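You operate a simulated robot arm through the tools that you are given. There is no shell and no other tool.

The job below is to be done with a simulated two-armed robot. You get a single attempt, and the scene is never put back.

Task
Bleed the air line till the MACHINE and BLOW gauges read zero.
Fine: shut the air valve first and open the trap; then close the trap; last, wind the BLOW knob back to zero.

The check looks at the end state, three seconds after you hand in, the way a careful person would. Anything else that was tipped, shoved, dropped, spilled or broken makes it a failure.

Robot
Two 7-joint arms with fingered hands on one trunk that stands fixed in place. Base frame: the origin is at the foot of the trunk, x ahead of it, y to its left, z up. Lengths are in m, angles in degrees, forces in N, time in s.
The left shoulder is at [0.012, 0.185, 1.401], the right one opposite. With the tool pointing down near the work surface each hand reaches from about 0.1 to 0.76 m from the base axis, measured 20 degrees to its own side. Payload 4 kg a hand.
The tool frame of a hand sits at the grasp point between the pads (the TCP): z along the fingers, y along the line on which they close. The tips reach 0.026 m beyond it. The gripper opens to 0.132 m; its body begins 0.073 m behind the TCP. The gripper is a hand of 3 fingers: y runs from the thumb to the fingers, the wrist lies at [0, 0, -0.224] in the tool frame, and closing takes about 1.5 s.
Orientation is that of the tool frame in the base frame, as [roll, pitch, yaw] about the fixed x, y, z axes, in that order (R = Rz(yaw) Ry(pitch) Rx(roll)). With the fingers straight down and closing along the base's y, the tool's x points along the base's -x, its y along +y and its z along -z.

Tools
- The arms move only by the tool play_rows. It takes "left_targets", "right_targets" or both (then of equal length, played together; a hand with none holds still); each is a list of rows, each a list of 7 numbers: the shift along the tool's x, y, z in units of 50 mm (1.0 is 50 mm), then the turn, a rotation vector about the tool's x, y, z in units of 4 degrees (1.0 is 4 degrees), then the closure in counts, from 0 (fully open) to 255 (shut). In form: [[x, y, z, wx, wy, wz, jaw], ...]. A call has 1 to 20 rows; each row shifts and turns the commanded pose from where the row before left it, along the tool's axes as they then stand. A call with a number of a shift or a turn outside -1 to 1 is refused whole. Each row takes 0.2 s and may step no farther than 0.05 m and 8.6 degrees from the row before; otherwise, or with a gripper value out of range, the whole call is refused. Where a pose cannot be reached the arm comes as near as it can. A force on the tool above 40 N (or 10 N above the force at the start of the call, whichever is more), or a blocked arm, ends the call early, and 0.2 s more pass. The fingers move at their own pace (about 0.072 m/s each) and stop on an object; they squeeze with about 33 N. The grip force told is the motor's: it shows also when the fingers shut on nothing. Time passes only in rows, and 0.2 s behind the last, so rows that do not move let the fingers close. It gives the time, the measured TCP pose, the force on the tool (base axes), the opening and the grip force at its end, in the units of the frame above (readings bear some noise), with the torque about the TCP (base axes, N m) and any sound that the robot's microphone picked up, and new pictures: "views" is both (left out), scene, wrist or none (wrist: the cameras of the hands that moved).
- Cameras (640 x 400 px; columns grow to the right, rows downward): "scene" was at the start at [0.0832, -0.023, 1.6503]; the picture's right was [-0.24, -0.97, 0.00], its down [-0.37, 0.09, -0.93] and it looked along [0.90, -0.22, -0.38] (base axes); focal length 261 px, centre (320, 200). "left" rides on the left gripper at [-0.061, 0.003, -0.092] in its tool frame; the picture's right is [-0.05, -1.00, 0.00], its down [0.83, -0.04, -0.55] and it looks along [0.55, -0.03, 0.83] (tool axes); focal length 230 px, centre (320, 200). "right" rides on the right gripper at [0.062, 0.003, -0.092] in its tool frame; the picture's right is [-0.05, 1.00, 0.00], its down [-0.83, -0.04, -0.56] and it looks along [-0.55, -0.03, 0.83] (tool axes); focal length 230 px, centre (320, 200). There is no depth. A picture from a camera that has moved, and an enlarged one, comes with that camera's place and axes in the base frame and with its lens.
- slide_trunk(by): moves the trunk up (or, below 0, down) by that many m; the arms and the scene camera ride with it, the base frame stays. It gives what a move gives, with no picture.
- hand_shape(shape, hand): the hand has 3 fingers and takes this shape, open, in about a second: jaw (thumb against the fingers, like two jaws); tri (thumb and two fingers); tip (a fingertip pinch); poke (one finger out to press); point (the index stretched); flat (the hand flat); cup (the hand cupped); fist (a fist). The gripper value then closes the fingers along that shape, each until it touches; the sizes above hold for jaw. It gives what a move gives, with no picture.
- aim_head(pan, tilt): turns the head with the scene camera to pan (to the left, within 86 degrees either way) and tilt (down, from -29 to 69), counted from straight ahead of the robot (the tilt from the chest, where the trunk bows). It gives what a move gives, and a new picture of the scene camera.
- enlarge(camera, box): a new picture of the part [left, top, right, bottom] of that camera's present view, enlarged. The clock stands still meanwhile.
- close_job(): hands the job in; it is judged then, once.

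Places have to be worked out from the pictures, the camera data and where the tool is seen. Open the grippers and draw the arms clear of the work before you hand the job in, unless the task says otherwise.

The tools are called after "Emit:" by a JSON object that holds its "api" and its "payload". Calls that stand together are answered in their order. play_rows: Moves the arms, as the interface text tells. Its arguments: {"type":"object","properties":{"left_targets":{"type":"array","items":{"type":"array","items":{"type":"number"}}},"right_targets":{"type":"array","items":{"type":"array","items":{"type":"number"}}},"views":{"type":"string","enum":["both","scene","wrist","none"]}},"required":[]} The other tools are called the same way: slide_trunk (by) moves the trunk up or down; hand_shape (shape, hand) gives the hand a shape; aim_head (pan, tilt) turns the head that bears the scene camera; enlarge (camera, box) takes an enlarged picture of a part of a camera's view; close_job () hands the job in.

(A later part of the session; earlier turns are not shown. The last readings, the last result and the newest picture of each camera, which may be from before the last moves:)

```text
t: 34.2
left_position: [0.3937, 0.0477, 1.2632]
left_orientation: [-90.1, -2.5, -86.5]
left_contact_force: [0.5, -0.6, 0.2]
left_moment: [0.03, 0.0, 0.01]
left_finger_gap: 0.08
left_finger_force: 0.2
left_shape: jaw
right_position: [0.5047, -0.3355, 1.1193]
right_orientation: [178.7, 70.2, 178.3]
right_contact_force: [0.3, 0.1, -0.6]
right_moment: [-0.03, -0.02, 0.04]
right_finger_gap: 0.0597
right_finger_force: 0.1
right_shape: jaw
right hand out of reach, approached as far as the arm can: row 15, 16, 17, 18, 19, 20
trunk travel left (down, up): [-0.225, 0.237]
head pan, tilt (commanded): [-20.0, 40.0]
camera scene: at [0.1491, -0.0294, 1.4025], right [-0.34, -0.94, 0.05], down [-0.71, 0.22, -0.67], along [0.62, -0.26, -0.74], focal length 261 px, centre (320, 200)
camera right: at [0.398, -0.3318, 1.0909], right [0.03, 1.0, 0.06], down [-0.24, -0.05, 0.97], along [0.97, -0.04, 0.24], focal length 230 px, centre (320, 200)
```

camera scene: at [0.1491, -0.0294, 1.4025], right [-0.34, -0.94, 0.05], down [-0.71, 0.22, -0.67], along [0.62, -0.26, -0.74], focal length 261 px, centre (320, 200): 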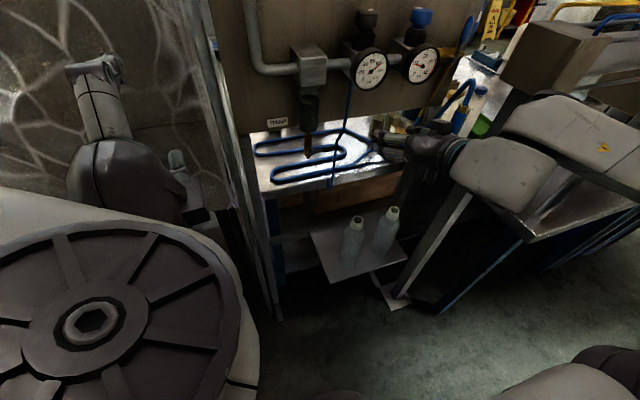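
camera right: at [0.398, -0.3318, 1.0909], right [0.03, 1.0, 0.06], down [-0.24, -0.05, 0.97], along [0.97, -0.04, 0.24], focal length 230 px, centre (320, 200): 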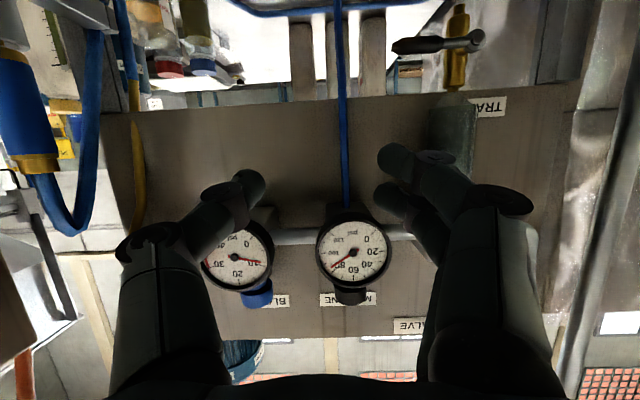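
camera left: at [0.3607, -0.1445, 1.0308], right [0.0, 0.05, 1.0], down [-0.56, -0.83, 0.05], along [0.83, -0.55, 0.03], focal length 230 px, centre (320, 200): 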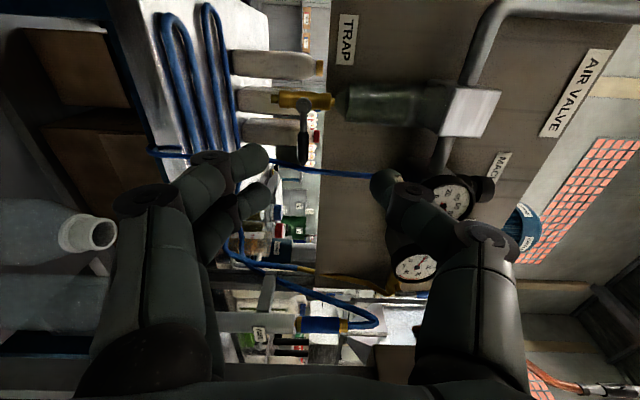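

The right arm also runs short of reach at this height with a level tool; lowering the trunk more should help. Before that I look to the right to see how the right arm sits relative to the frame there.

Emit:
{"api": "aim_head", "payload": {"pan": -50, "tilt": 25}}

```text
t: 35.1
left_position: [0.3932, 0.0469, 1.2624]
left_orientation: [-90.2, -2.5, -86.5]
left_contact_force: [0.2, 0.0, 0.1]
left_moment: [0.02, -0.02, 0.01]
left_finger_gap: 0.0801
left_finger_force: 0.0
left_shape: jaw
right_position: [0.505, -0.3364, 1.1175]
right_orientation: [178.7, 70.2, 178.2]
right_contact_force: [-0.6, -1.1, 0.3]
right_moment: [0.02, 0.03, -0.01]
right_finger_gap: 0.0601
right_finger_force: 0.1
right_shape: jaw
trunk travel left (down, up): [-0.225, 0.237]
head pan, tilt (commanded): [-50.0, 25.0]
camera scene: at [0.1326, -0.071, 1.4284], right [-0.76, -0.64, 0.11], down [-0.4, 0.32, -0.86], along [0.52, -0.69, -0.5], focal length 261 px, centre (320, 200)
```

scene: 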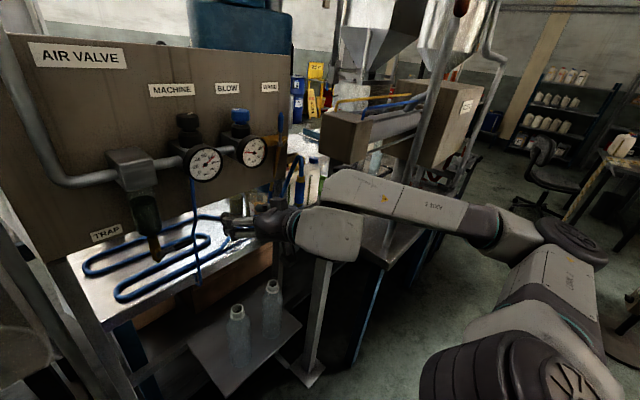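

The bottles on the small tray (tops near z 0.86, around x 0.5, y −0.3…−0.42) sit below the right hand, so I raise and pull back the right hand before lowering the trunk further.

Emit:
{"api": "play_rows", "payload": {"right_targets": [[-0.447, 0, -0.396, 0, 0, 0, 140], [-0.447, 0, -0.396, 0, 0, 0, 140], [-0.447, 0, -0.396, 0, 0, 0, 140], [-0.447, 0, -0.396, 0, 0, 0, 140], [-0.447, 0, -0.396, 0, 0, 0, 140], [-0.447, 0, -0.396, 0, 0, 0, 140]], "views": "scene"}}

```text
t: 36.5
left_position: [0.3935, 0.0474, 1.2621]
left_orientation: [-90.2, -2.5, -86.5]
left_contact_force: [-0.7, -0.3, -0.2]
left_moment: [0.01, -0.02, -0.01]
left_finger_gap: 0.08
left_finger_force: 0.1
left_shape: jaw
right_position: [0.4431, -0.3389, 1.287]
right_orientation: [178.7, 70.4, 178.3]
right_contact_force: [0.4, 0.7, 0.7]
right_moment: [0.01, -0.03, 0.02]
right_finger_gap: 0.0599
right_finger_force: 0.0
right_shape: jaw
right hand out of reach, approached as far as the arm can: row 1
trunk travel left (down, up): [-0.225, 0.237]
head pan, tilt (commanded): [-50.0, 25.0]
camera scene: at [0.1322, -0.071, 1.4285], right [-0.76, -0.64, 0.11], down [-0.4, 0.32, -0.86], along [0.52, -0.69, -0.5], focal length 261 px, centre (320, 200)
```

scene: 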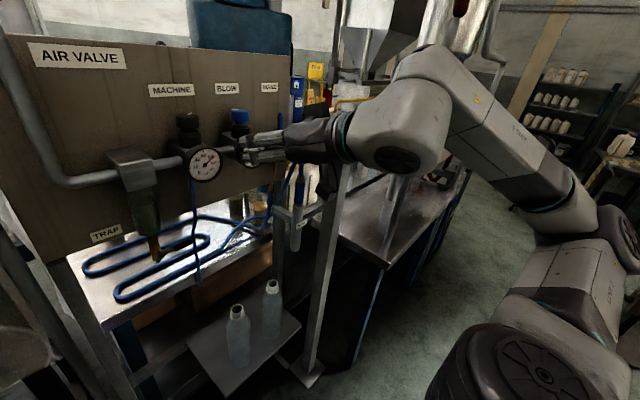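

The right arm is free again and reads pitch 70°. I level the hand and begin rolling it −90° about its own axis so that it can straddle the horizontal trap lever.

Emit:
{"api": "play_rows", "payload": {"right_targets": [[0, 0, 0, 0, -1, 0, 140], [0, 0, 0, 0, -1, 0, 140], [0, 0, 0, 0, -1, 0, 140], [0, 0, 0, 0, -1, 0, 140], [0, 0, 0, 0, -0.9, 0, 140], [0, 0, 0, 0, 0, -1, 140], [0, 0, 0, 0, 0, -1, 140], [0, 0, 0, 0, 0, -1, 140], [0, 0, 0, 0, 0, -1, 140], [0, 0, 0, 0, 0, -1, 140], [0, 0, 0, 0, 0, -1, 140], [0, 0, 0, 0, 0, -1, 140], [0, 0, 0, 0, 0, -1, 140], [0, 0, 0, 0, 0, -1, 140], [0, 0, 0, 0, 0, -1, 140]], "views": "scene"}}

```text
t: 39.8
left_position: [0.3939, 0.0471, 1.261]
left_orientation: [-90.2, -2.2, -86.6]
left_contact_force: [0.9, 0.6, 0.7]
left_moment: [-0.02, -0.01, -0.04]
left_finger_gap: 0.0797
left_finger_force: 0.0
left_shape: jaw
right_position: [0.4707, -0.3379, 1.3058]
right_orientation: [-94.1, 50.7, -95.3]
right_contact_force: [-0.2, 0.0, 0.3]
right_moment: [0.01, 0.01, 0.0]
right_finger_gap: 0.0597
right_finger_force: 0.1
right_shape: jaw
right hand out of reach, approached as far as the arm can: row 3, 4, 5
trunk travel left (down, up): [-0.225, 0.237]
head pan, tilt (commanded): [-50.0, 25.0]
camera scene: at [0.1326, -0.0712, 1.4284], right [-0.76, -0.64, 0.11], down [-0.4, 0.32, -0.86], along [0.52, -0.69, -0.5], focal length 261 px, centre (320, 200)
```

scene: 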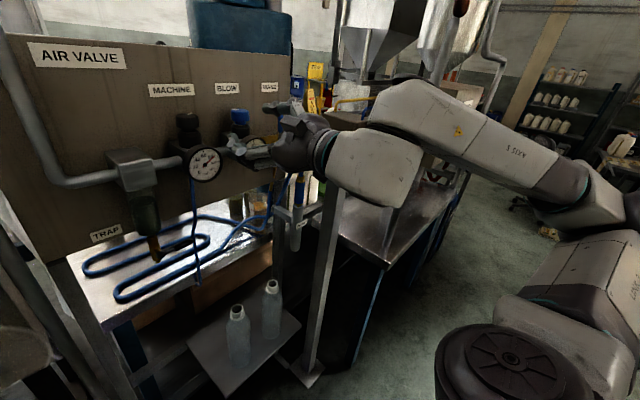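

The hand is now level (tool axis within 3° of +x) and rolled 39° with no trouble. I continue the roll to about 90°.

Emit:
{"api": "play_rows", "payload": {"right_targets": [[0, 0, 0, 0, 0, -1, 140], [0, 0, 0, 0, 0, -1, 140], [0, 0, 0, 0, 0, -1, 140], [0, 0, 0, 0, 0, -1, 140], [0, 0, 0, 0, 0, -1, 140], [0, 0, 0, 0, 0, -1, 140], [0, 0, 0, 0, 0, -1, 140], [0, 0, 0, 0, 0, -1, 140], [0, 0, 0, 0, 0, -1, 140], [0, 0, 0, 0, 0, -1, 140], [0, 0, 0, 0, 0, -1, 140], [0, 0, 0, 0, 0, -1, 140], [0, 0, 0, 0, 0, -0.8, 140]], "views": "both"}}

```text
t: 42.5
left_position: [0.3936, 0.0478, 1.2608]
left_orientation: [-90.2, -2.1, -86.6]
left_contact_force: [0.0, 0.3, 0.4]
left_moment: [0.01, 0.03, 0.0]
left_finger_gap: 0.0799
left_finger_force: 0.1
left_shape: jaw
right_position: [0.47, -0.3386, 1.3071]
right_orientation: [-92.5, -0.5, -92.1]
right_contact_force: [0.1, -0.3, 0.0]
right_moment: [-0.01, -0.02, -0.03]
right_finger_gap: 0.0599
right_finger_force: 0.1
right_shape: jaw
trunk travel left (down, up): [-0.225, 0.237]
head pan, tilt (commanded): [-50.0, 25.0]
camera scene: at [0.1327, -0.0712, 1.4284], right [-0.76, -0.64, 0.11], down [-0.4, 0.32, -0.86], along [0.52, -0.69, -0.5], focal length 261 px, centre (320, 200)
camera right: at [0.3773, -0.3973, 1.3062], right [-0.04, 0.05, -1.0], down [-0.52, 0.85, 0.06], along [0.85, 0.52, -0.01], focal length 230 px, centre (320, 200)
```

scene: 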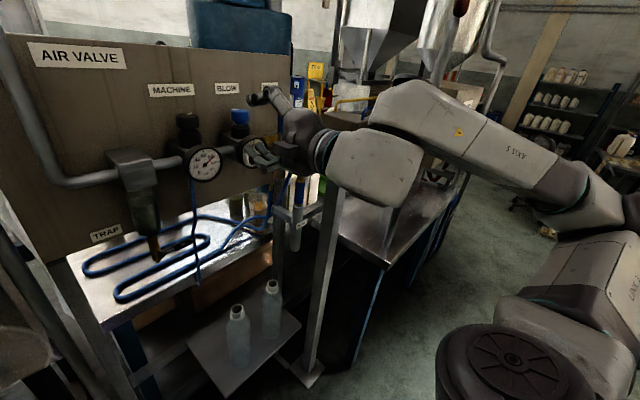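
right: 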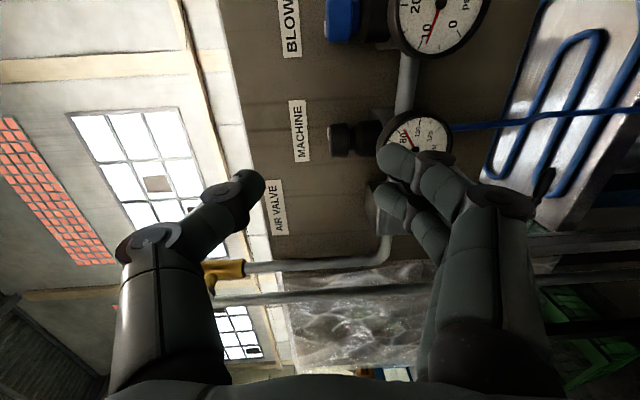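

The roll to 90° worked and nothing is near the hand. Now I lower the trunk another 0.2 m, bringing the shoulders level with the trap.

Emit:
{"api": "slide_trunk", "payload": {"by": -0.2}}

Emit:
{"api": "aim_head", "payload": {"pan": -25, "tilt": 15}}

```text
t: 43.5
left_position: [0.4336, 0.0788, 1.1462]
left_orientation: [-94.0, 2.7, -79.4]
left_contact_force: [0.5, 0.3, 0.2]
left_moment: [-0.03, 0.01, -0.01]
left_finger_gap: 0.08
left_finger_force: 0.0
left_shape: jaw
right_position: [0.5159, -0.3387, 1.182]
right_orientation: [-98.5, -0.6, -92.0]
right_contact_force: [0.9, -0.2, 0.3]
right_moment: [0.02, 0.0, -0.02]
right_finger_gap: 0.0598
right_finger_force: 0.1
right_shape: jaw
trunk travel left (down, up): [-0.153, 0.309]
head pan, tilt (commanded): [-50.0, 25.0]
stopped: the arm was blocked; the commanded pose is now the measured one
```

```text
t: 44.4
left_position: [0.4302, 0.0777, 1.1512]
left_orientation: [-93.7, 2.6, -79.4]
left_contact_force: [-0.1, 0.3, 1.3]
left_moment: [-0.01, -0.02, -0.01]
left_finger_gap: 0.0798
left_finger_force: 0.1
left_shape: jaw
right_position: [0.5108, -0.3385, 1.1868]
right_orientation: [-98.2, -0.6, -92.1]
right_contact_force: [-0.3, -0.1, 0.2]
right_moment: [0.01, 0.02, -0.01]
right_finger_gap: 0.06
right_finger_force: 0.1
right_shape: jaw
trunk travel left (down, up): [-0.153, 0.309]
head pan, tilt (commanded): [-25.0, 15.0]
camera scene: at [0.2163, -0.0402, 1.3474], right [-0.41, -0.91, 0.1], down [-0.46, 0.11, -0.88], along [0.79, -0.41, -0.46], focal length 261 px, centre (320, 200)
```

scene: 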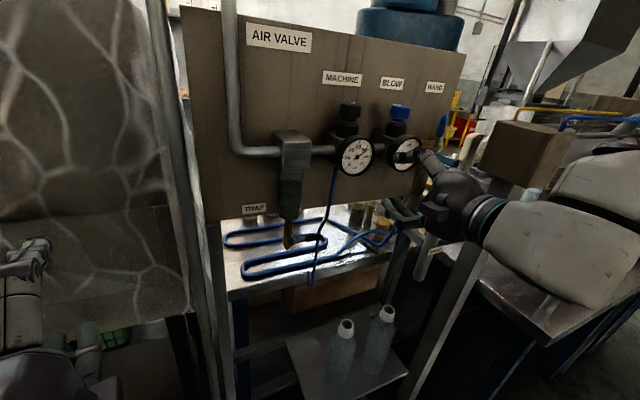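

The trunk stopped after 7 cm because an arm was blocked. I look to the left to see where the left arm is.

Emit:
{"api": "aim_head", "payload": {"pan": 35, "tilt": 35}}

Emit:
{"api": "aim_head", "payload": {"pan": -60, "tilt": 40}}

```text
t: 45.7
left_position: [0.4283, 0.0794, 1.15]
left_orientation: [-93.7, 2.5, -79.3]
left_contact_force: [0.0, -0.3, -0.5]
left_moment: [-0.01, -0.01, 0.01]
left_finger_gap: 0.0796
left_finger_force: 0.1
left_shape: jaw
right_position: [0.5099, -0.3382, 1.1866]
right_orientation: [-98.1, -0.6, -92.1]
right_contact_force: [0.1, 0.2, 0.2]
right_moment: [0.01, 0.01, 0.02]
right_finger_gap: 0.0597
right_finger_force: 0.0
right_shape: jaw
trunk travel left (down, up): [-0.153, 0.309]
head pan, tilt (commanded): [35.0, 35.0]
camera scene: at [0.1963, 0.0499, 1.3194], right [0.56, -0.82, -0.14], down [-0.65, -0.33, -0.68], along [0.51, 0.47, -0.72], focal length 261 px, centre (320, 200)
```

scene: 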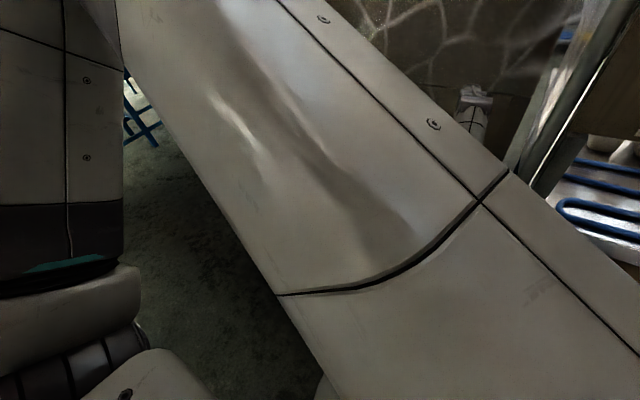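

```text
t: 47.5
left_position: [0.4288, 0.0787, 1.152]
left_orientation: [-93.8, 2.5, -79.2]
left_contact_force: [0.4, -0.1, 0.7]
left_moment: [0.01, 0.02, 0.02]
left_finger_gap: 0.0798
left_finger_force: 0.1
left_shape: jaw
right_position: [0.5098, -0.338, 1.1865]
right_orientation: [-98.1, -0.6, -92.2]
right_contact_force: [-0.5, 0.4, 0.5]
right_moment: [0.0, -0.03, 0.03]
right_finger_gap: 0.0599
right_finger_force: 0.0
right_shape: jaw
trunk travel left (down, up): [-0.153, 0.309]
head pan, tilt (commanded): [-60.0, 40.0]
camera scene: at [0.1658, -0.0741, 1.3192], right [-0.84, -0.5, 0.21], down [-0.5, 0.56, -0.67], along [0.22, -0.66, -0.72], focal length 261 px, centre (320, 200)
```

scene: 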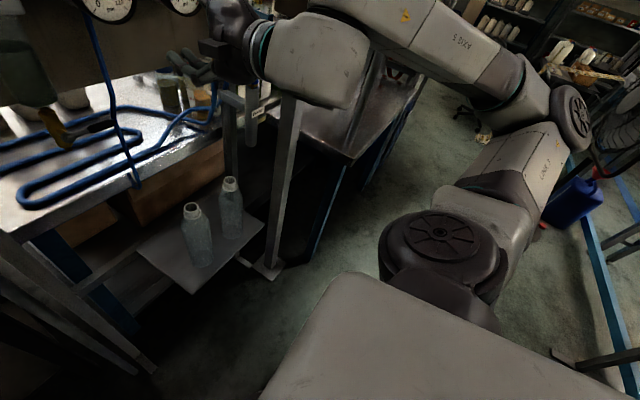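

The left arm is folded across the robot's own chest, which probably blocked the trunk. I unroll the left hand and move it up and to its own side to free it.

Emit:
{"api": "play_rows", "payload": {"left_targets": [[-0.2, -0.2, 0, 0, 0, 1, 100], [-0.2, -0.2, 0, 0, 0, 1, 100], [-0.2, -0.2, 0, 0, 0, 1, 100], [-0.2, -0.2, 0, 0, 0, 1, 100], [-0.2, -0.2, 0, 0, 0, 1, 100], [-0.2, -0.2, 0, 0, 0, 1, 100], [-0.2, -0.2, 0, 0, 0, 1, 100], [-0.2, -0.1, 0, 0, 0, 1, 100], [-0.2, 0, 0, 0, 0, 1, 100], [-0.2, 0, 0, 0, 0, 1, 100], [-0.2, 0, 0, 0, 0, 1, 100], [-0.2, 0.1, 0, 0, 0, 1, 100]], "views": "both"}}

```text
t: 50.0
left_position: [0.4186, 0.1689, 1.2661]
left_orientation: [-95.7, 50.4, -83.7]
left_contact_force: [0.1, 0.6, 1.2]
left_moment: [-0.01, -0.01, -0.02]
left_finger_gap: 0.0799
left_finger_force: 0.2
left_shape: jaw
right_position: [0.5099, -0.3375, 1.1863]
right_orientation: [-98.0, -0.6, -92.1]
right_contact_force: [0.0, -0.3, -0.3]
right_moment: [0.01, 0.01, 0.0]
right_finger_gap: 0.0601
right_finger_force: 0.0
right_shape: jaw
trunk travel left (down, up): [-0.153, 0.309]
head pan, tilt (commanded): [-60.0, 40.0]
camera scene: at [0.1655, -0.0734, 1.3193], right [-0.84, -0.5, 0.21], down [-0.5, 0.56, -0.67], along [0.22, -0.66, -0.72], focal length 261 px, centre (320, 200)
camera left: at [0.3227, 0.1935, 1.3176], right [0.18, -0.72, 0.67], down [-0.48, -0.66, -0.58], along [0.86, -0.22, -0.46], focal length 230 px, centre (320, 200)
```

scene: 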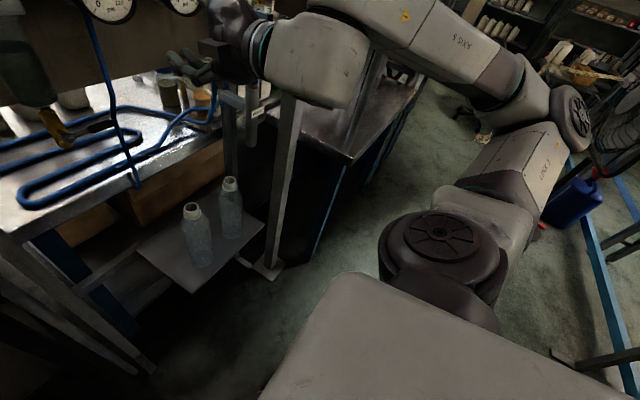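
left: 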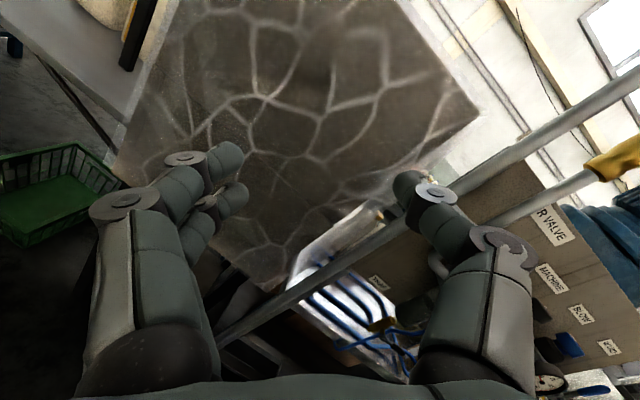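

The left arm moves freely now, at (0.42, 0.17, 1.27). I finish unrolling it and at the same time move the right hand towards the trap's height.

Emit:
{"api": "play_rows", "payload": {"left_targets": [[0, 0, -0.1, 0, 0, 1, 100], [0, 0, -0.1, 0, 0, 1, 100], [0, 0, -0.1, 0, 0, 1, 100], [0, 0, -0.1, 0, 0, 1, 100], [0, 0, -0.1, 0, 0, 1, 100], [0, 0, -0.1, 0, 0, 1, 100], [0, 0, -0.1, 0, 0, 1, 100], [0, 0, -0.1, 0, 0, 1, 100]], "right_targets": [[0, 0, -0.2, 1, -0.5, 0, 140], [0, 0, 0, 1, 0, 0, 140], [-0.25, 0.5, 0, 0, 0, 0, 140], [-0.25, 0.5, 0, 0, 0, 0, 140], [-0.25, 0.5, 0, 0, 0, 0, 140], [-0.25, 0.5, 0, 0, 0, 0, 140], [-0.25, 0.5, 0, 0, 0, 0, 140], [-0.25, 0.5, 0, 0, 0, 0, 140]], "views": "both"}}

```text
t: 51.9
left_position: [0.3785, 0.1624, 1.2693]
left_orientation: [-116.2, 81.6, -105.3]
left_contact_force: [-0.1, -0.2, 0.7]
left_moment: [0.0, -0.03, 0.01]
left_finger_gap: 0.0803
left_finger_force: 0.1
left_shape: jaw
right_position: [0.538, -0.3354, 1.1559]
right_orientation: [-95.4, -0.3, -91.1]
right_contact_force: [-0.6, 1.1, 0.8]
right_moment: [0.0, -0.02, 0.02]
right_finger_gap: 0.0597
right_finger_force: 0.1
right_shape: jaw
right hand out of reach, approached as far as the arm can: row 1, 2, 3, 4, 5, 6, 7, 8
trunk travel left (down, up): [-0.153, 0.309]
head pan, tilt (commanded): [-60.0, 40.0]
camera scene: at [0.1654, -0.074, 1.3193], right [-0.84, -0.5, 0.21], down [-0.5, 0.56, -0.67], along [0.22, -0.66, -0.72], focal length 261 px, centre (320, 200)
camera right: at [0.446, -0.3961, 1.1611], right [-0.09, 0.05, -0.99], down [-0.53, 0.84, 0.09], along [0.84, 0.54, -0.05], focal length 230 px, centre (320, 200)
camera left: at [0.29, 0.1561, 1.3361], right [0.19, -0.96, 0.18], down [-0.57, -0.26, -0.78], along [0.8, 0.05, -0.6], focal length 230 px, centre (320, 200)
```

scene: 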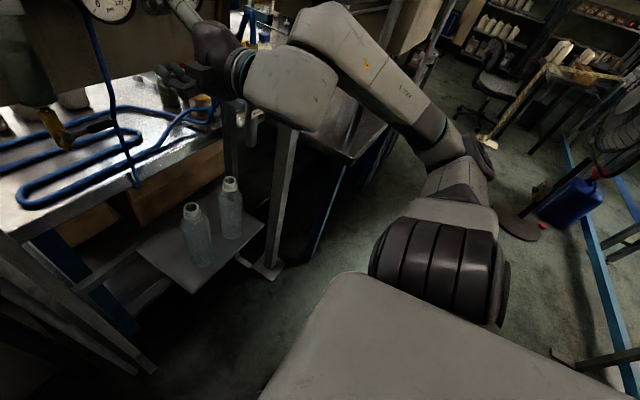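
right: 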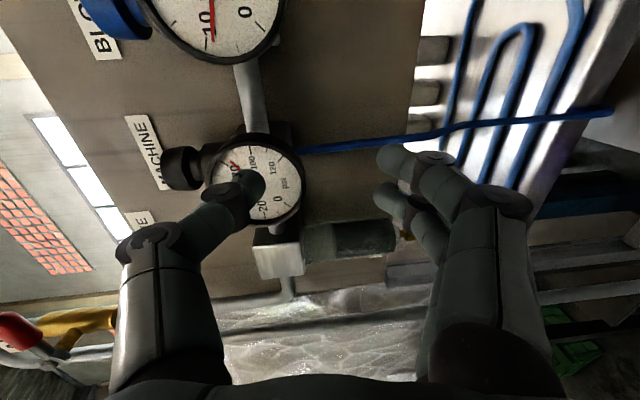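
left: 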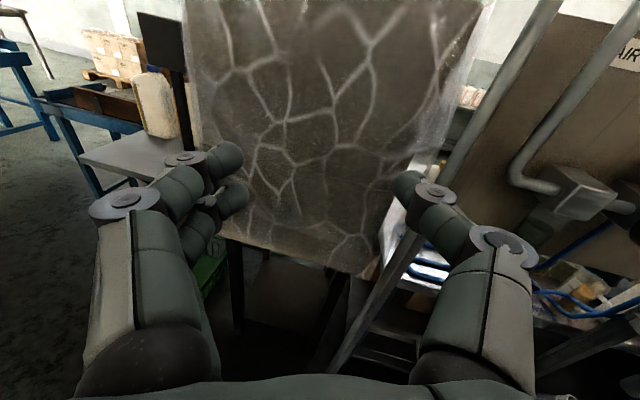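

The right arm is too folded here: the bowing trunk brings the shoulders too close to the work. I'll raise the trunk again in steps; the first step also draws the hand back from the gauge.

Emit:
{"api": "slide_trunk", "payload": {"by": 0.072}}

```text
t: 53.0
left_position: [0.3808, 0.1612, 1.3417]
left_orientation: [-116.5, 81.6, -105.4]
left_contact_force: [0.8, -0.1, -0.5]
left_moment: [0.01, -0.01, -0.03]
left_finger_gap: 0.0801
left_finger_force: 0.1
left_shape: jaw
right_position: [0.54, -0.3357, 1.2278]
right_orientation: [-95.3, -0.2, -91.2]
right_contact_force: [-0.3, 0.0, -0.1]
right_moment: [0.01, 0.01, -0.04]
right_finger_gap: 0.0597
right_finger_force: 0.1
right_shape: jaw
trunk travel left (down, up): [-0.225, 0.237]
head pan, tilt (commanded): [-60.0, 40.0]
```

The slide was purely vertical and there is no contact. I raise the trunk the remaining 0.2 m.

Emit:
{"api": "slide_trunk", "payload": {"by": 0.2}}

Emit:
{"api": "aim_head", "payload": {"pan": -25, "tilt": 35}}

```text
t: 55.1
left_position: [0.381, 0.1615, 1.541]
left_orientation: [-116.2, 81.7, -105.2]
left_contact_force: [0.1, -1.0, 0.2]
left_moment: [-0.02, 0.01, -0.01]
left_finger_gap: 0.0801
left_finger_force: 0.0
left_shape: jaw
right_position: [0.5384, -0.3345, 1.4273]
right_orientation: [-95.4, -0.2, -91.1]
right_contact_force: [-0.4, 0.3, -0.3]
right_moment: [0.0, -0.03, 0.02]
right_finger_gap: 0.0595
right_finger_force: 0.1
right_shape: jaw
trunk travel left (down, up): [-0.425, 0.037]
head pan, tilt (commanded): [-60.0, 40.0]
```

```text
t: 56.1
left_position: [0.3804, 0.1606, 1.5408]
left_orientation: [-115.9, 81.7, -105.0]
left_contact_force: [0.1, 0.2, -0.4]
left_moment: [0.0, -0.02, 0.01]
left_finger_gap: 0.08
left_finger_force: 0.0
left_shape: jaw
right_position: [0.5389, -0.3349, 1.4282]
right_orientation: [-95.4, -0.1, -91.2]
right_contact_force: [-0.5, -0.7, 0.7]
right_moment: [-0.01, -0.02, -0.02]
right_finger_gap: 0.0594
right_finger_force: 0.1
right_shape: jaw
trunk travel left (down, up): [-0.425, 0.037]
head pan, tilt (commanded): [-25.0, 35.0]
camera scene: at [0.0727, -0.0378, 1.6299], right [-0.42, -0.91, 0.0], down [-0.52, 0.24, -0.82], along [0.74, -0.35, -0.58], focal length 261 px, centre (320, 200)
```

scene: 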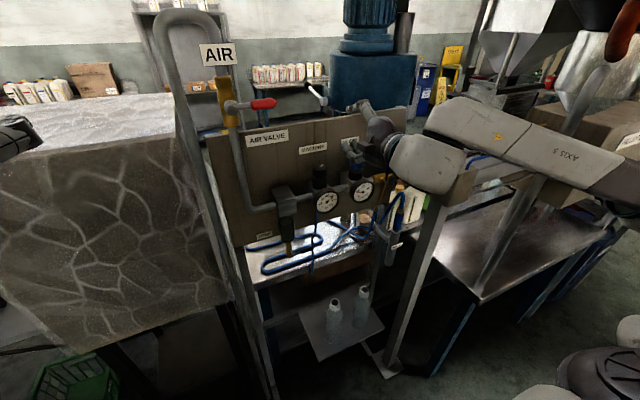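

The trunk is back up. I now lower the right hand in front of the panel, at x about 0.52, towards the trap lever (y −0.245, z 1.03), levelling it as it goes.

Emit:
{"api": "play_rows", "payload": {"right_targets": [[-0.179, 0.796, 0.031, 0.135, -0.03, 0, 140], [-0.179, 0.796, 0.031, 0.135, -0.03, 0, 140], [-0.179, 0.796, 0.031, 0.135, -0.03, 0, 140], [-0.179, 0.796, 0.031, 0.135, -0.03, 0, 140], [-0.179, 0.796, 0.031, 0.135, -0.03, 0, 140], [-0.179, 0.796, 0.031, 0.135, -0.03, 0, 140], [-0.179, 0.796, 0.031, 0.135, -0.03, 0, 140]], "views": "both"}}

```text
t: 57.7
left_position: [0.3793, 0.1583, 1.5421]
left_orientation: [-116.0, 81.8, -105.0]
left_contact_force: [0.5, -0.3, 0.6]
left_moment: [-0.04, -0.01, 0.01]
left_finger_gap: 0.0802
left_finger_force: 0.1
left_shape: jaw
right_position: [0.5345, -0.2733, 1.1442]
right_orientation: [-91.6, -0.1, -90.5]
right_contact_force: [-0.2, 0.5, -0.4]
right_moment: [0.0, 0.01, 0.03]
right_finger_gap: 0.0596
right_finger_force: 0.1
right_shape: jaw
right hand out of reach, approached as far as the arm can: row 2
trunk travel left (down, up): [-0.425, 0.037]
head pan, tilt (commanded): [-25.0, 35.0]
camera scene: at [0.0721, -0.0401, 1.6299], right [-0.42, -0.91, 0.0], down [-0.52, 0.24, -0.82], along [0.74, -0.35, -0.58], focal length 261 px, centre (320, 200)
camera right: at [0.4421, -0.3353, 1.1444], right [-0.03, 0.05, -1.0], down [-0.55, 0.83, 0.06], along [0.84, 0.55, 0.0], focal length 230 px, centre (320, 200)
```

scene: 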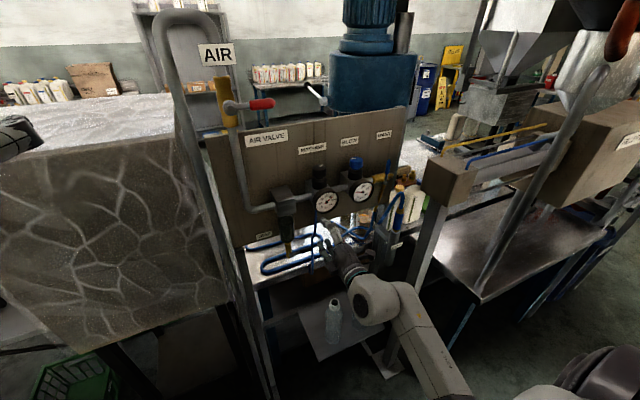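
right: 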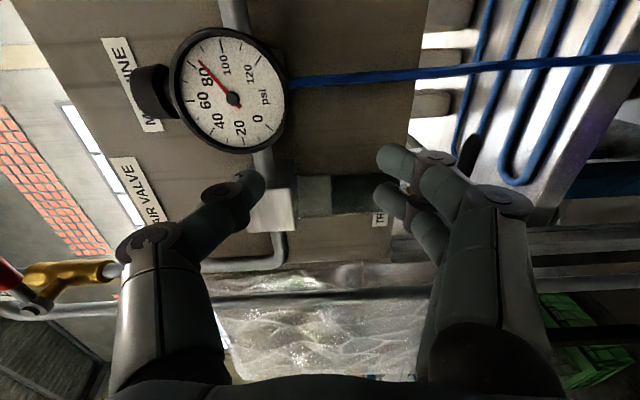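

That worked: the hand is at (0.535, −0.273, 1.144) and the elbow is down. I go the last 12 cm down to lever height and shift to y ≈ −0.25.

Emit:
{"api": "play_rows", "payload": {"right_targets": [[-0.1, 0.8, 0, 0.1, 0, 0, 140], [-0.15, 0.8, 0, 0.1, 0, 0, 140], [-0.15, 0.8, 0, 0.1, 0, 0, 140]], "views": "both"}}

```text
t: 58.5
left_position: [0.3797, 0.1592, 1.5414]
left_orientation: [-116.3, 81.6, -105.2]
left_contact_force: [-0.4, 0.1, -0.6]
left_moment: [-0.02, 0.01, -0.02]
left_finger_gap: 0.0799
left_finger_force: 0.1
left_shape: jaw
right_position: [0.5328, -0.2518, 1.0272]
right_orientation: [-90.4, -0.3, -90.4]
right_contact_force: [-0.4, 0.3, -0.2]
right_moment: [0.01, -0.01, 0.02]
right_finger_gap: 0.0596
right_finger_force: 0.1
right_shape: jaw
trunk travel left (down, up): [-0.425, 0.037]
head pan, tilt (commanded): [-25.0, 35.0]
camera scene: at [0.0733, -0.0385, 1.6298], right [-0.42, -0.91, 0.0], down [-0.52, 0.24, -0.82], along [0.74, -0.35, -0.58], focal length 261 px, centre (320, 200)
camera right: at [0.44, -0.3145, 1.0247], right [-0.01, 0.05, -1.0], down [-0.55, 0.83, 0.04], along [0.84, 0.55, 0.02], focal length 230 px, centre (320, 200)
```

scene: 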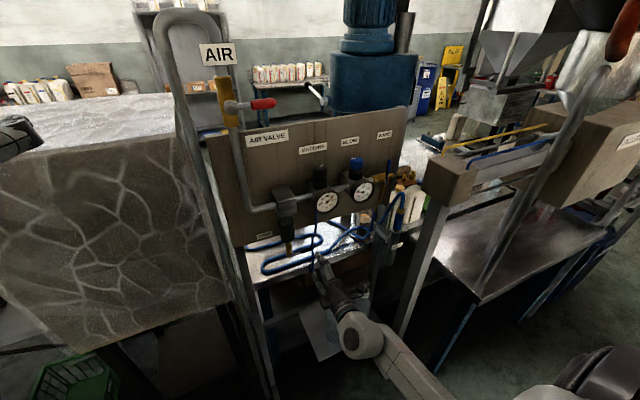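
right: 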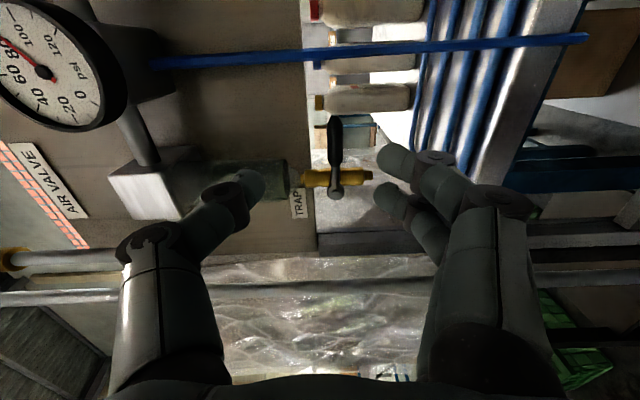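

The lever is clearly seen between the thumb and fingers at z ≈ 1.015, y −0.20 to −0.27. I lower the hand 12 mm, advance to x ≈ 0.60 and narrow the cage.

Emit:
{"api": "play_rows", "payload": {"right_targets": [[0, 0.24, 0.3, 0, 0, 0, 140], [0, 0, 0.5, 0, 0, 0, 140], [0, 0, 0.54, 0, 0, 0, 140], [0, 0, 0, 0, 0, 0, 185], [0, 0, 0, 0, 0, 0, 185], [0, 0, 0, 0, 0, 0, 185]], "views": "wrist"}}

```text
t: 59.9
left_position: [0.379, 0.1608, 1.5422]
left_orientation: [-116.1, 81.7, -105.1]
left_contact_force: [0.1, -0.3, 0.3]
left_moment: [-0.01, -0.02, 0.0]
left_finger_gap: 0.0802
left_finger_force: 0.0
left_shape: jaw
right_position: [0.5971, -0.2547, 1.0181]
right_orientation: [-90.5, -0.2, -90.4]
right_contact_force: [0.9, 0.7, -0.5]
right_moment: [-0.01, 0.01, 0.03]
right_finger_gap: 0.0368
right_finger_force: 0.1
right_shape: jaw
trunk travel left (down, up): [-0.425, 0.037]
head pan, tilt (commanded): [-25.0, 35.0]
camera right: at [0.5055, -0.3153, 1.0136], right [-0.01, 0.05, -1.0], down [-0.55, 0.83, 0.04], along [0.84, 0.55, 0.02], focal length 230 px, centre (320, 200)
```

right: 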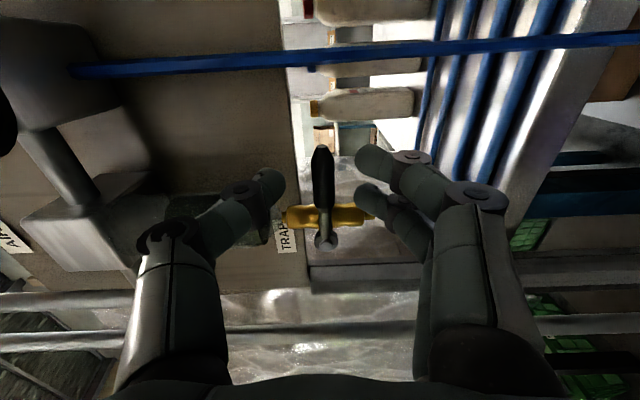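

The lever is caged. I now try swinging it downwards (roll + about the tool axis, arc radius 50 mm about the pivot at y −0.204, z 1.015), 20° at first.

Emit:
{"api": "play_rows", "payload": {"right_targets": [[-0.0024, 0.0698, 0, 0, 0, 1, 185], [-0.0024, 0.0698, 0, 0, 0, 1, 185], [-0.0024, 0.0698, 0, 0, 0, 1, 185], [-0.0024, 0.0698, 0, 0, 0, 1, 185], [-0.0024, 0.0698, 0, 0, 0, 1, 185]], "views": "wrist"}}

```text
t: 61.1
left_position: [0.3789, 0.1617, 1.541]
left_orientation: [-116.0, 81.7, -105.0]
left_contact_force: [0.3, 0.6, -0.2]
left_moment: [0.02, 0.0, 0.01]
left_finger_gap: 0.0799
left_finger_force: 0.1
left_shape: jaw
right_position: [0.5984, -0.2501, 0.9997]
right_orientation: [-90.4, 19.9, -90.4]
right_contact_force: [-0.2, 1.4, 0.4]
right_moment: [-0.06, 0.03, -0.03]
right_finger_gap: 0.0365
right_finger_force: 0.0
right_shape: jaw
trunk travel left (down, up): [-0.425, 0.037]
head pan, tilt (commanded): [-25.0, 35.0]
camera right: at [0.5059, -0.3088, 0.9752], right [0.0, 0.39, -0.92], down [-0.55, 0.77, 0.33], along [0.84, 0.51, 0.21], focal length 230 px, centre (320, 200)
```

right: 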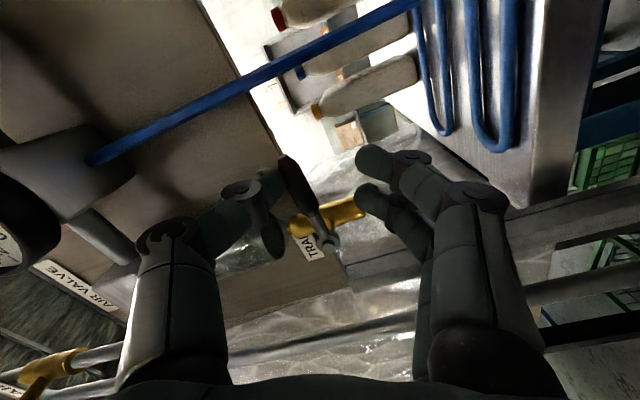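

The hand has taken up the play and the lever is just touching the thumb; force is small still. I continue 16° and watch.

Emit:
{"api": "play_rows", "payload": {"right_targets": [[-0.0024, 0.0698, 0, 0, 0, 1, 185], [-0.0024, 0.0698, 0, 0, 0, 1, 185], [-0.0024, 0.0698, 0, 0, 0, 1, 185], [-0.0024, 0.0698, 0, 0, 0, 1, 185]], "views": "wrist"}}

```text
t: 62.1
left_position: [0.3792, 0.1609, 1.5424]
left_orientation: [-116.0, 81.7, -105.0]
left_contact_force: [-0.5, -0.6, -0.5]
left_moment: [0.0, 0.02, 0.02]
left_finger_gap: 0.08
left_finger_force: 0.1
left_shape: jaw
right_position: [0.5972, -0.2452, 0.9862]
right_orientation: [-90.6, 36.0, -90.6]
right_contact_force: [-1.6, -0.8, 0.9]
right_moment: [-0.04, -0.05, -0.01]
right_finger_gap: 0.0373
right_finger_force: 0.1
right_shape: jaw
trunk travel left (down, up): [-0.425, 0.037]
head pan, tilt (commanded): [-25.0, 35.0]
camera right: at [0.5057, -0.2932, 0.9484], right [0.0, 0.63, -0.78], down [-0.55, 0.65, 0.53], along [0.84, 0.43, 0.34], focal length 230 px, centre (320, 200)
```

right: 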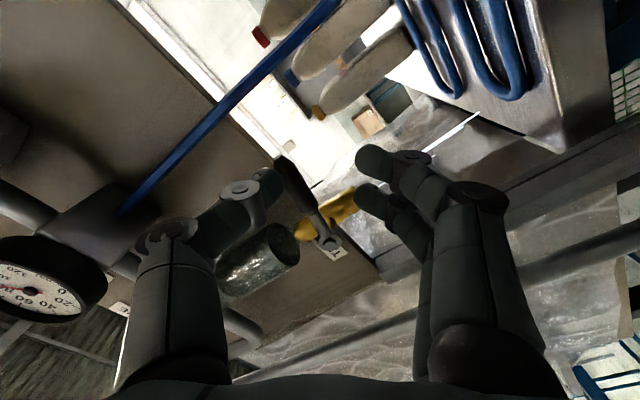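

The lever is turning down easily (about 15° so far, force about 2 N). I keep on with the arc, 40° more.

Emit:
{"api": "play_rows", "payload": {"right_targets": [[-0.0024, 0.0698, 0, 0, 0, 1, 185], [-0.0024, 0.0698, 0, 0, 0, 1, 185], [-0.0024, 0.0698, 0, 0, 0, 1, 185], [-0.0024, 0.0698, 0, 0, 0, 1, 185], [-0.0024, 0.0698, 0, 0, 0, 1, 185], [-0.0024, 0.0698, 0, 0, 0, 1, 185], [-0.0024, 0.0698, 0, 0, 0, 1, 185], [-0.0024, 0.0698, 0, 0, 0, 1, 185], [-0.0024, 0.0698, 0, 0, 0, 1, 185], [-0.0024, 0.0698, 0, 0, 0, 1, 185]], "views": "both"}}

```text
t: 64.3
left_position: [0.3794, 0.161, 1.5418]
left_orientation: [-116.0, 81.7, -105.0]
left_contact_force: [-0.2, 0.8, -0.4]
left_moment: [-0.01, -0.03, 0.0]
left_finger_gap: 0.08
left_finger_force: 0.0
left_shape: jaw
right_position: [0.5954, -0.218, 0.9668]
right_orientation: [-91.6, 76.0, -92.1]
right_contact_force: [-1.1, -1.2, -0.1]
right_moment: [0.02, 0.0, -0.03]
right_finger_gap: 0.0376
right_finger_force: 0.0
right_shape: jaw
trunk travel left (down, up): [-0.425, 0.037]
head pan, tilt (commanded): [-25.0, 35.0]
camera scene: at [0.0727, -0.0378, 1.6299], right [-0.42, -0.91, 0.0], down [-0.52, 0.24, -0.82], along [0.74, -0.35, -0.58], focal length 261 px, centre (320, 200)
camera right: at [0.5047, -0.2287, 0.9064], right [0.01, 0.98, -0.19], down [-0.55, 0.16, 0.82], along [0.84, 0.1, 0.54], focal length 230 px, centre (320, 200)
```

scene: 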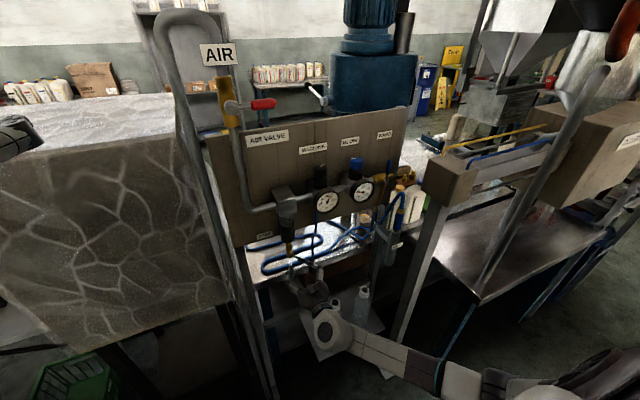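
right: 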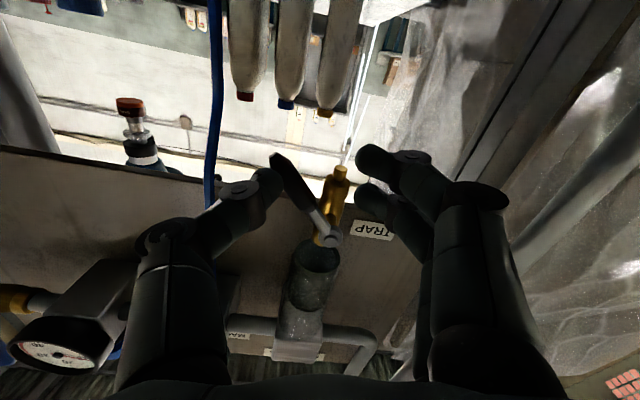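

The lever is following, now roughly 50–55° down. I continue another 32° and keep an eye on the force and the gauge.

Emit:
{"api": "play_rows", "payload": {"right_targets": [[-0.0024, 0.0698, 0, 0, 0, 1, 185], [-0.0024, 0.0698, 0, 0, 0, 1, 185], [-0.0024, 0.0698, 0, 0, 0, 1, 185], [-0.0024, 0.0698, 0, 0, 0, 1, 185], [-0.0024, 0.0698, 0, 0, 0, 1, 185], [-0.0024, 0.0698, 0, 0, 0, 1, 185], [-0.0024, 0.0698, 0, 0, 0, 1, 185], [-0.0024, 0.0698, 0, 0, 0, 1, 185]], "views": "both"}}

Emit:
{"api": "enlarge", "payload": {"camera": "scene", "box": [270, 150, 420, 260]}}

```text
t: 66.1
left_position: [0.3789, 0.1606, 1.5406]
left_orientation: [-115.9, 81.7, -105.0]
left_contact_force: [-0.4, 0.2, -0.7]
left_moment: [0.0, 0.01, -0.02]
left_finger_gap: 0.08
left_finger_force: 0.0
left_shape: jaw
right_position: [0.5967, -0.1885, 0.9691]
right_orientation: [91.3, 72.1, 90.9]
right_contact_force: [-3.0, -1.3, -2.2]
right_moment: [0.02, 0.05, -0.1]
right_finger_gap: 0.038
right_finger_force: 0.0
right_shape: jaw
trunk travel left (down, up): [-0.425, 0.037]
head pan, tilt (commanded): [-25.0, 35.0]
camera scene: at [0.0726, -0.0379, 1.6299], right [-0.42, -0.91, 0.0], down [-0.52, 0.24, -0.82], along [0.74, -0.35, -0.58], focal length 261 px, centre (320, 200)
camera right: at [0.5056, -0.1673, 0.9108], right [0.01, 0.93, 0.36], down [-0.55, -0.29, 0.78], along [0.83, -0.2, 0.51], focal length 230 px, centre (320, 200)
```

scene: 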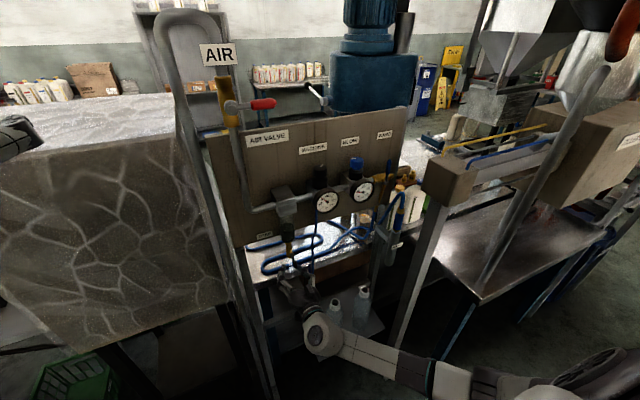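
right: 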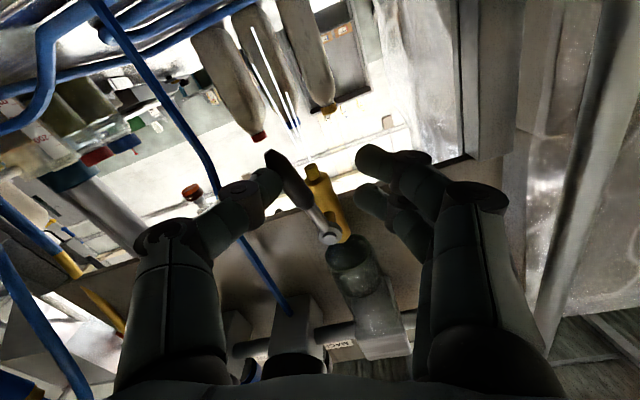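

```text
3.64 times, centred on (345, 205) of scene
camera zoom: at [0.0726, -0.0379, 1.6299], right [-0.42, -0.91, 0.0], down [-0.52, 0.24, -0.82], along [0.74, -0.35, -0.58], focal length 950 px, centre (229, 182)
```

zoom: 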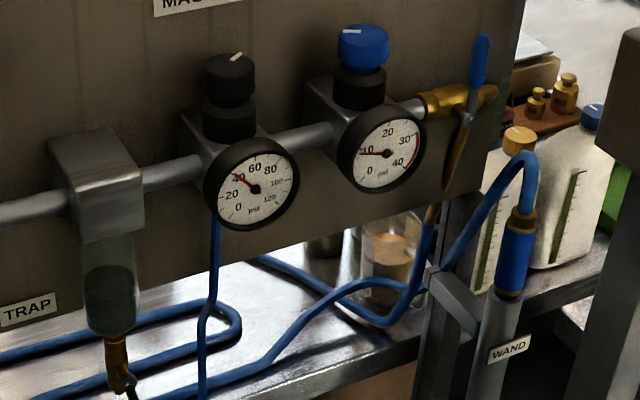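

MACHINE has dropped to about 38 psi: the trap is bleeding. I push the lever a little further toward its open stop and wait for the pressure to fall.

Emit:
{"api": "play_rows", "payload": {"right_targets": [[-0.0024, 0.0698, 0, 0, 0, 1, 185], [-0.0024, 0.0698, 0, 0, 0, 1, 185], [0, 0, 0, 0, 0, 0, 185], [0, 0, 0, 0, 0, 0, 185], [0, 0, 0, 0, 0, 0, 185], [0, 0, 0, 0, 0, 0, 185], [0, 0, 0, 0, 0, 0, 185], [0, 0, 0, 0, 0, 0, 185], [0, 0, 0, 0, 0, 0, 185], [0, 0, 0, 0, 0, 0, 185], [0, 0, 0, 0, 0, 0, 185], [0, 0, 0, 0, 0, 0, 185], [0, 0, 0, 0, 0, 0, 185], [0, 0, 0, 0, 0, 0, 185], [0, 0, 0, 0, 0, 0, 185], [0, 0, 0, 0, 0, 0, 185], [0, 0, 0, 0, 0, 0, 185], [0, 0, 0, 0, 0, 0, 185]], "views": "both"}}

Emit:
{"api": "enlarge", "payload": {"camera": "scene", "box": [290, 160, 400, 240]}}

```text
t: 69.9
left_position: [0.3781, 0.1604, 1.5407]
left_orientation: [-115.9, 81.7, -105.0]
left_contact_force: [-0.7, 0.1, 0.7]
left_moment: [0.0, 0.02, 0.0]
left_finger_gap: 0.0801
left_finger_force: 0.0
left_shape: jaw
right_position: [0.5966, -0.1831, 0.9708]
right_orientation: [90.8, 64.1, 90.6]
right_contact_force: [-2.1, -1.0, -1.8]
right_moment: [0.01, 0.07, -0.03]
right_finger_gap: 0.0381
right_finger_force: 0.0
right_shape: jaw
trunk travel left (down, up): [-0.425, 0.037]
head pan, tilt (commanded): [-25.0, 35.0]
camera scene: at [0.0726, -0.0379, 1.6299], right [-0.42, -0.91, 0.0], down [-0.52, 0.24, -0.82], along [0.74, -0.35, -0.58], focal length 261 px, centre (320, 200)
camera right: at [0.5059, -0.1535, 0.9164], right [0.01, 0.88, 0.48], down [-0.55, -0.4, 0.73], along [0.83, -0.27, 0.48], focal length 230 px, centre (320, 200)
```

scene: 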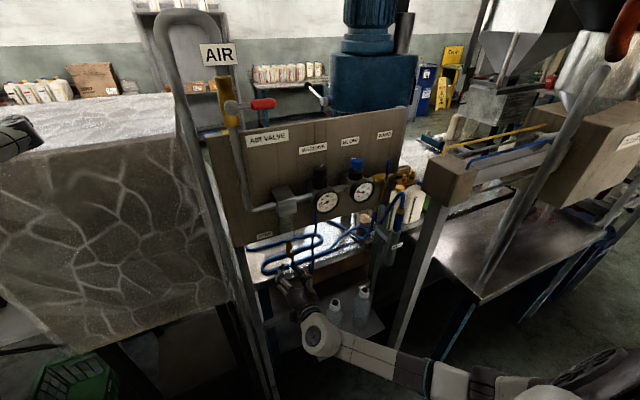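
right: 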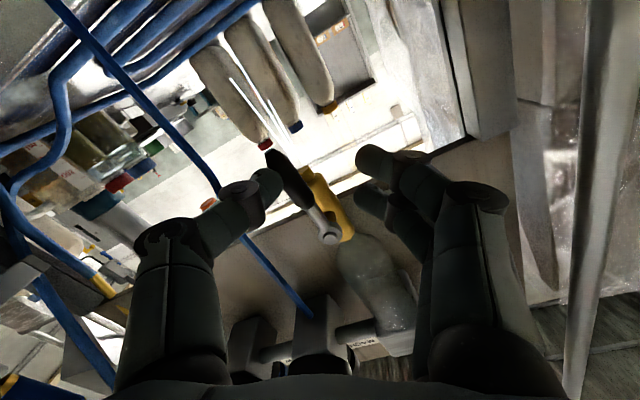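

```text
5.00 times, centred on (345, 200) of scene
camera zoom: at [0.0726, -0.0379, 1.6299], right [-0.42, -0.91, 0.0], down [-0.52, 0.24, -0.82], along [0.74, -0.35, -0.58], focal length 1306 px, centre (195, 200)
```

zoom: 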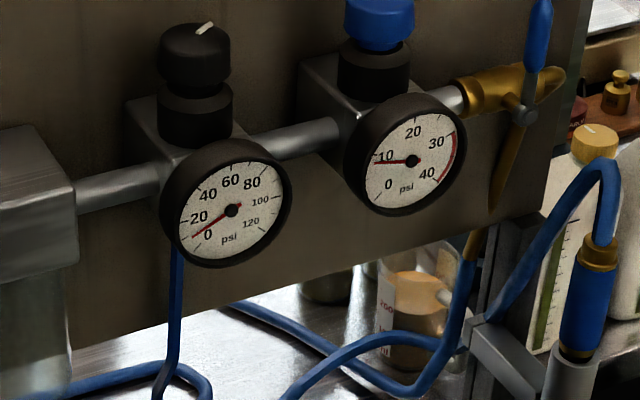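

MACHINE is nearly at zero (about 5 psi). I wait another 3 s and look again.

Emit:
{"api": "play_rows", "payload": {"right_targets": [[0, 0, 0, 0, 0, 0, 185], [0, 0, 0, 0, 0, 0, 185], [0, 0, 0, 0, 0, 0, 185], [0, 0, 0, 0, 0, 0, 185], [0, 0, 0, 0, 0, 0, 185], [0, 0, 0, 0, 0, 0, 185], [0, 0, 0, 0, 0, 0, 185], [0, 0, 0, 0, 0, 0, 185], [0, 0, 0, 0, 0, 0, 185], [0, 0, 0, 0, 0, 0, 185], [0, 0, 0, 0, 0, 0, 185], [0, 0, 0, 0, 0, 0, 185], [0, 0, 0, 0, 0, 0, 185], [0, 0, 0, 0, 0, 0, 185], [0, 0, 0, 0, 0, 0, 185]], "views": "none"}}

Emit:
{"api": "enlarge", "payload": {"camera": "scene", "box": [300, 170, 390, 230]}}

```text
t: 73.1
left_position: [0.3769, 0.1607, 1.5416]
left_orientation: [-115.9, 81.7, -105.0]
left_contact_force: [0.0, -0.1, 0.3]
left_moment: [-0.03, -0.03, -0.01]
left_finger_gap: 0.0802
left_finger_force: 0.2
left_shape: jaw
right_position: [0.5978, -0.1825, 0.9709]
right_orientation: [90.8, 64.1, 90.4]
right_contact_force: [-2.0, -0.1, -1.1]
right_moment: [0.04, 0.08, -0.06]
right_finger_gap: 0.0379
right_finger_force: 0.2
right_shape: jaw
trunk travel left (down, up): [-0.425, 0.037]
head pan, tilt (commanded): [-25.0, 35.0]
```

```text
6.67 times, centred on (345, 200) of scene
camera zoom: at [0.0726, -0.0379, 1.6299], right [-0.42, -0.91, 0.0], down [-0.52, 0.24, -0.82], along [0.74, -0.35, -0.58], focal length 1741 px, centre (153, 200)
```

zoom: 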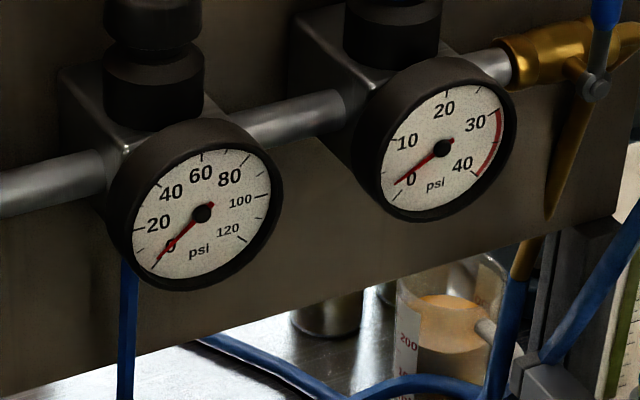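

BLOW is now falling too (about 2 psi) and MACHINE is nearly zero. I wait a few more seconds.

Emit:
{"api": "play_rows", "payload": {"right_targets": [[0, 0, 0, 0, 0, 0, 185], [0, 0, 0, 0, 0, 0, 185], [0, 0, 0, 0, 0, 0, 185], [0, 0, 0, 0, 0, 0, 185], [0, 0, 0, 0, 0, 0, 185], [0, 0, 0, 0, 0, 0, 185], [0, 0, 0, 0, 0, 0, 185], [0, 0, 0, 0, 0, 0, 185], [0, 0, 0, 0, 0, 0, 185], [0, 0, 0, 0, 0, 0, 185], [0, 0, 0, 0, 0, 0, 185], [0, 0, 0, 0, 0, 0, 185], [0, 0, 0, 0, 0, 0, 185], [0, 0, 0, 0, 0, 0, 185], [0, 0, 0, 0, 0, 0, 185], [0, 0, 0, 0, 0, 0, 185], [0, 0, 0, 0, 0, 0, 185], [0, 0, 0, 0, 0, 0, 185], [0, 0, 0, 0, 0, 0, 185], [0, 0, 0, 0, 0, 0, 185]], "views": "none"}}

Emit:
{"api": "enlarge", "payload": {"camera": "scene", "box": [300, 170, 390, 230]}}

```text
t: 77.3
left_position: [0.3795, 0.1619, 1.5414]
left_orientation: [-116.0, 81.7, -105.1]
left_contact_force: [-0.5, -0.1, -0.4]
left_moment: [0.0, 0.04, 0.0]
left_finger_gap: 0.0798
left_finger_force: 0.0
left_shape: jaw
right_position: [0.5977, -0.1822, 0.9708]
right_orientation: [90.9, 64.1, 90.5]
right_contact_force: [-2.1, -0.5, -1.6]
right_moment: [0.04, 0.04, -0.07]
right_finger_gap: 0.0375
right_finger_force: 0.1
right_shape: jaw
trunk travel left (down, up): [-0.425, 0.037]
head pan, tilt (commanded): [-25.0, 35.0]
```

```text
6.67 times, centred on (345, 200) of scene
camera zoom: at [0.0726, -0.0378, 1.6299], right [-0.42, -0.91, 0.0], down [-0.52, 0.24, -0.82], along [0.74, -0.35, -0.58], focal length 1741 px, centre (153, 200)
```

zoom: 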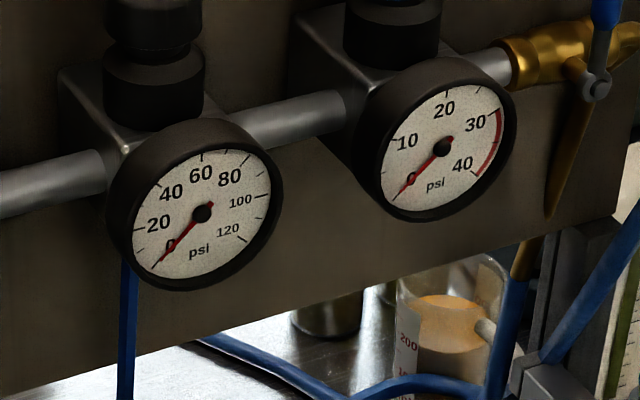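

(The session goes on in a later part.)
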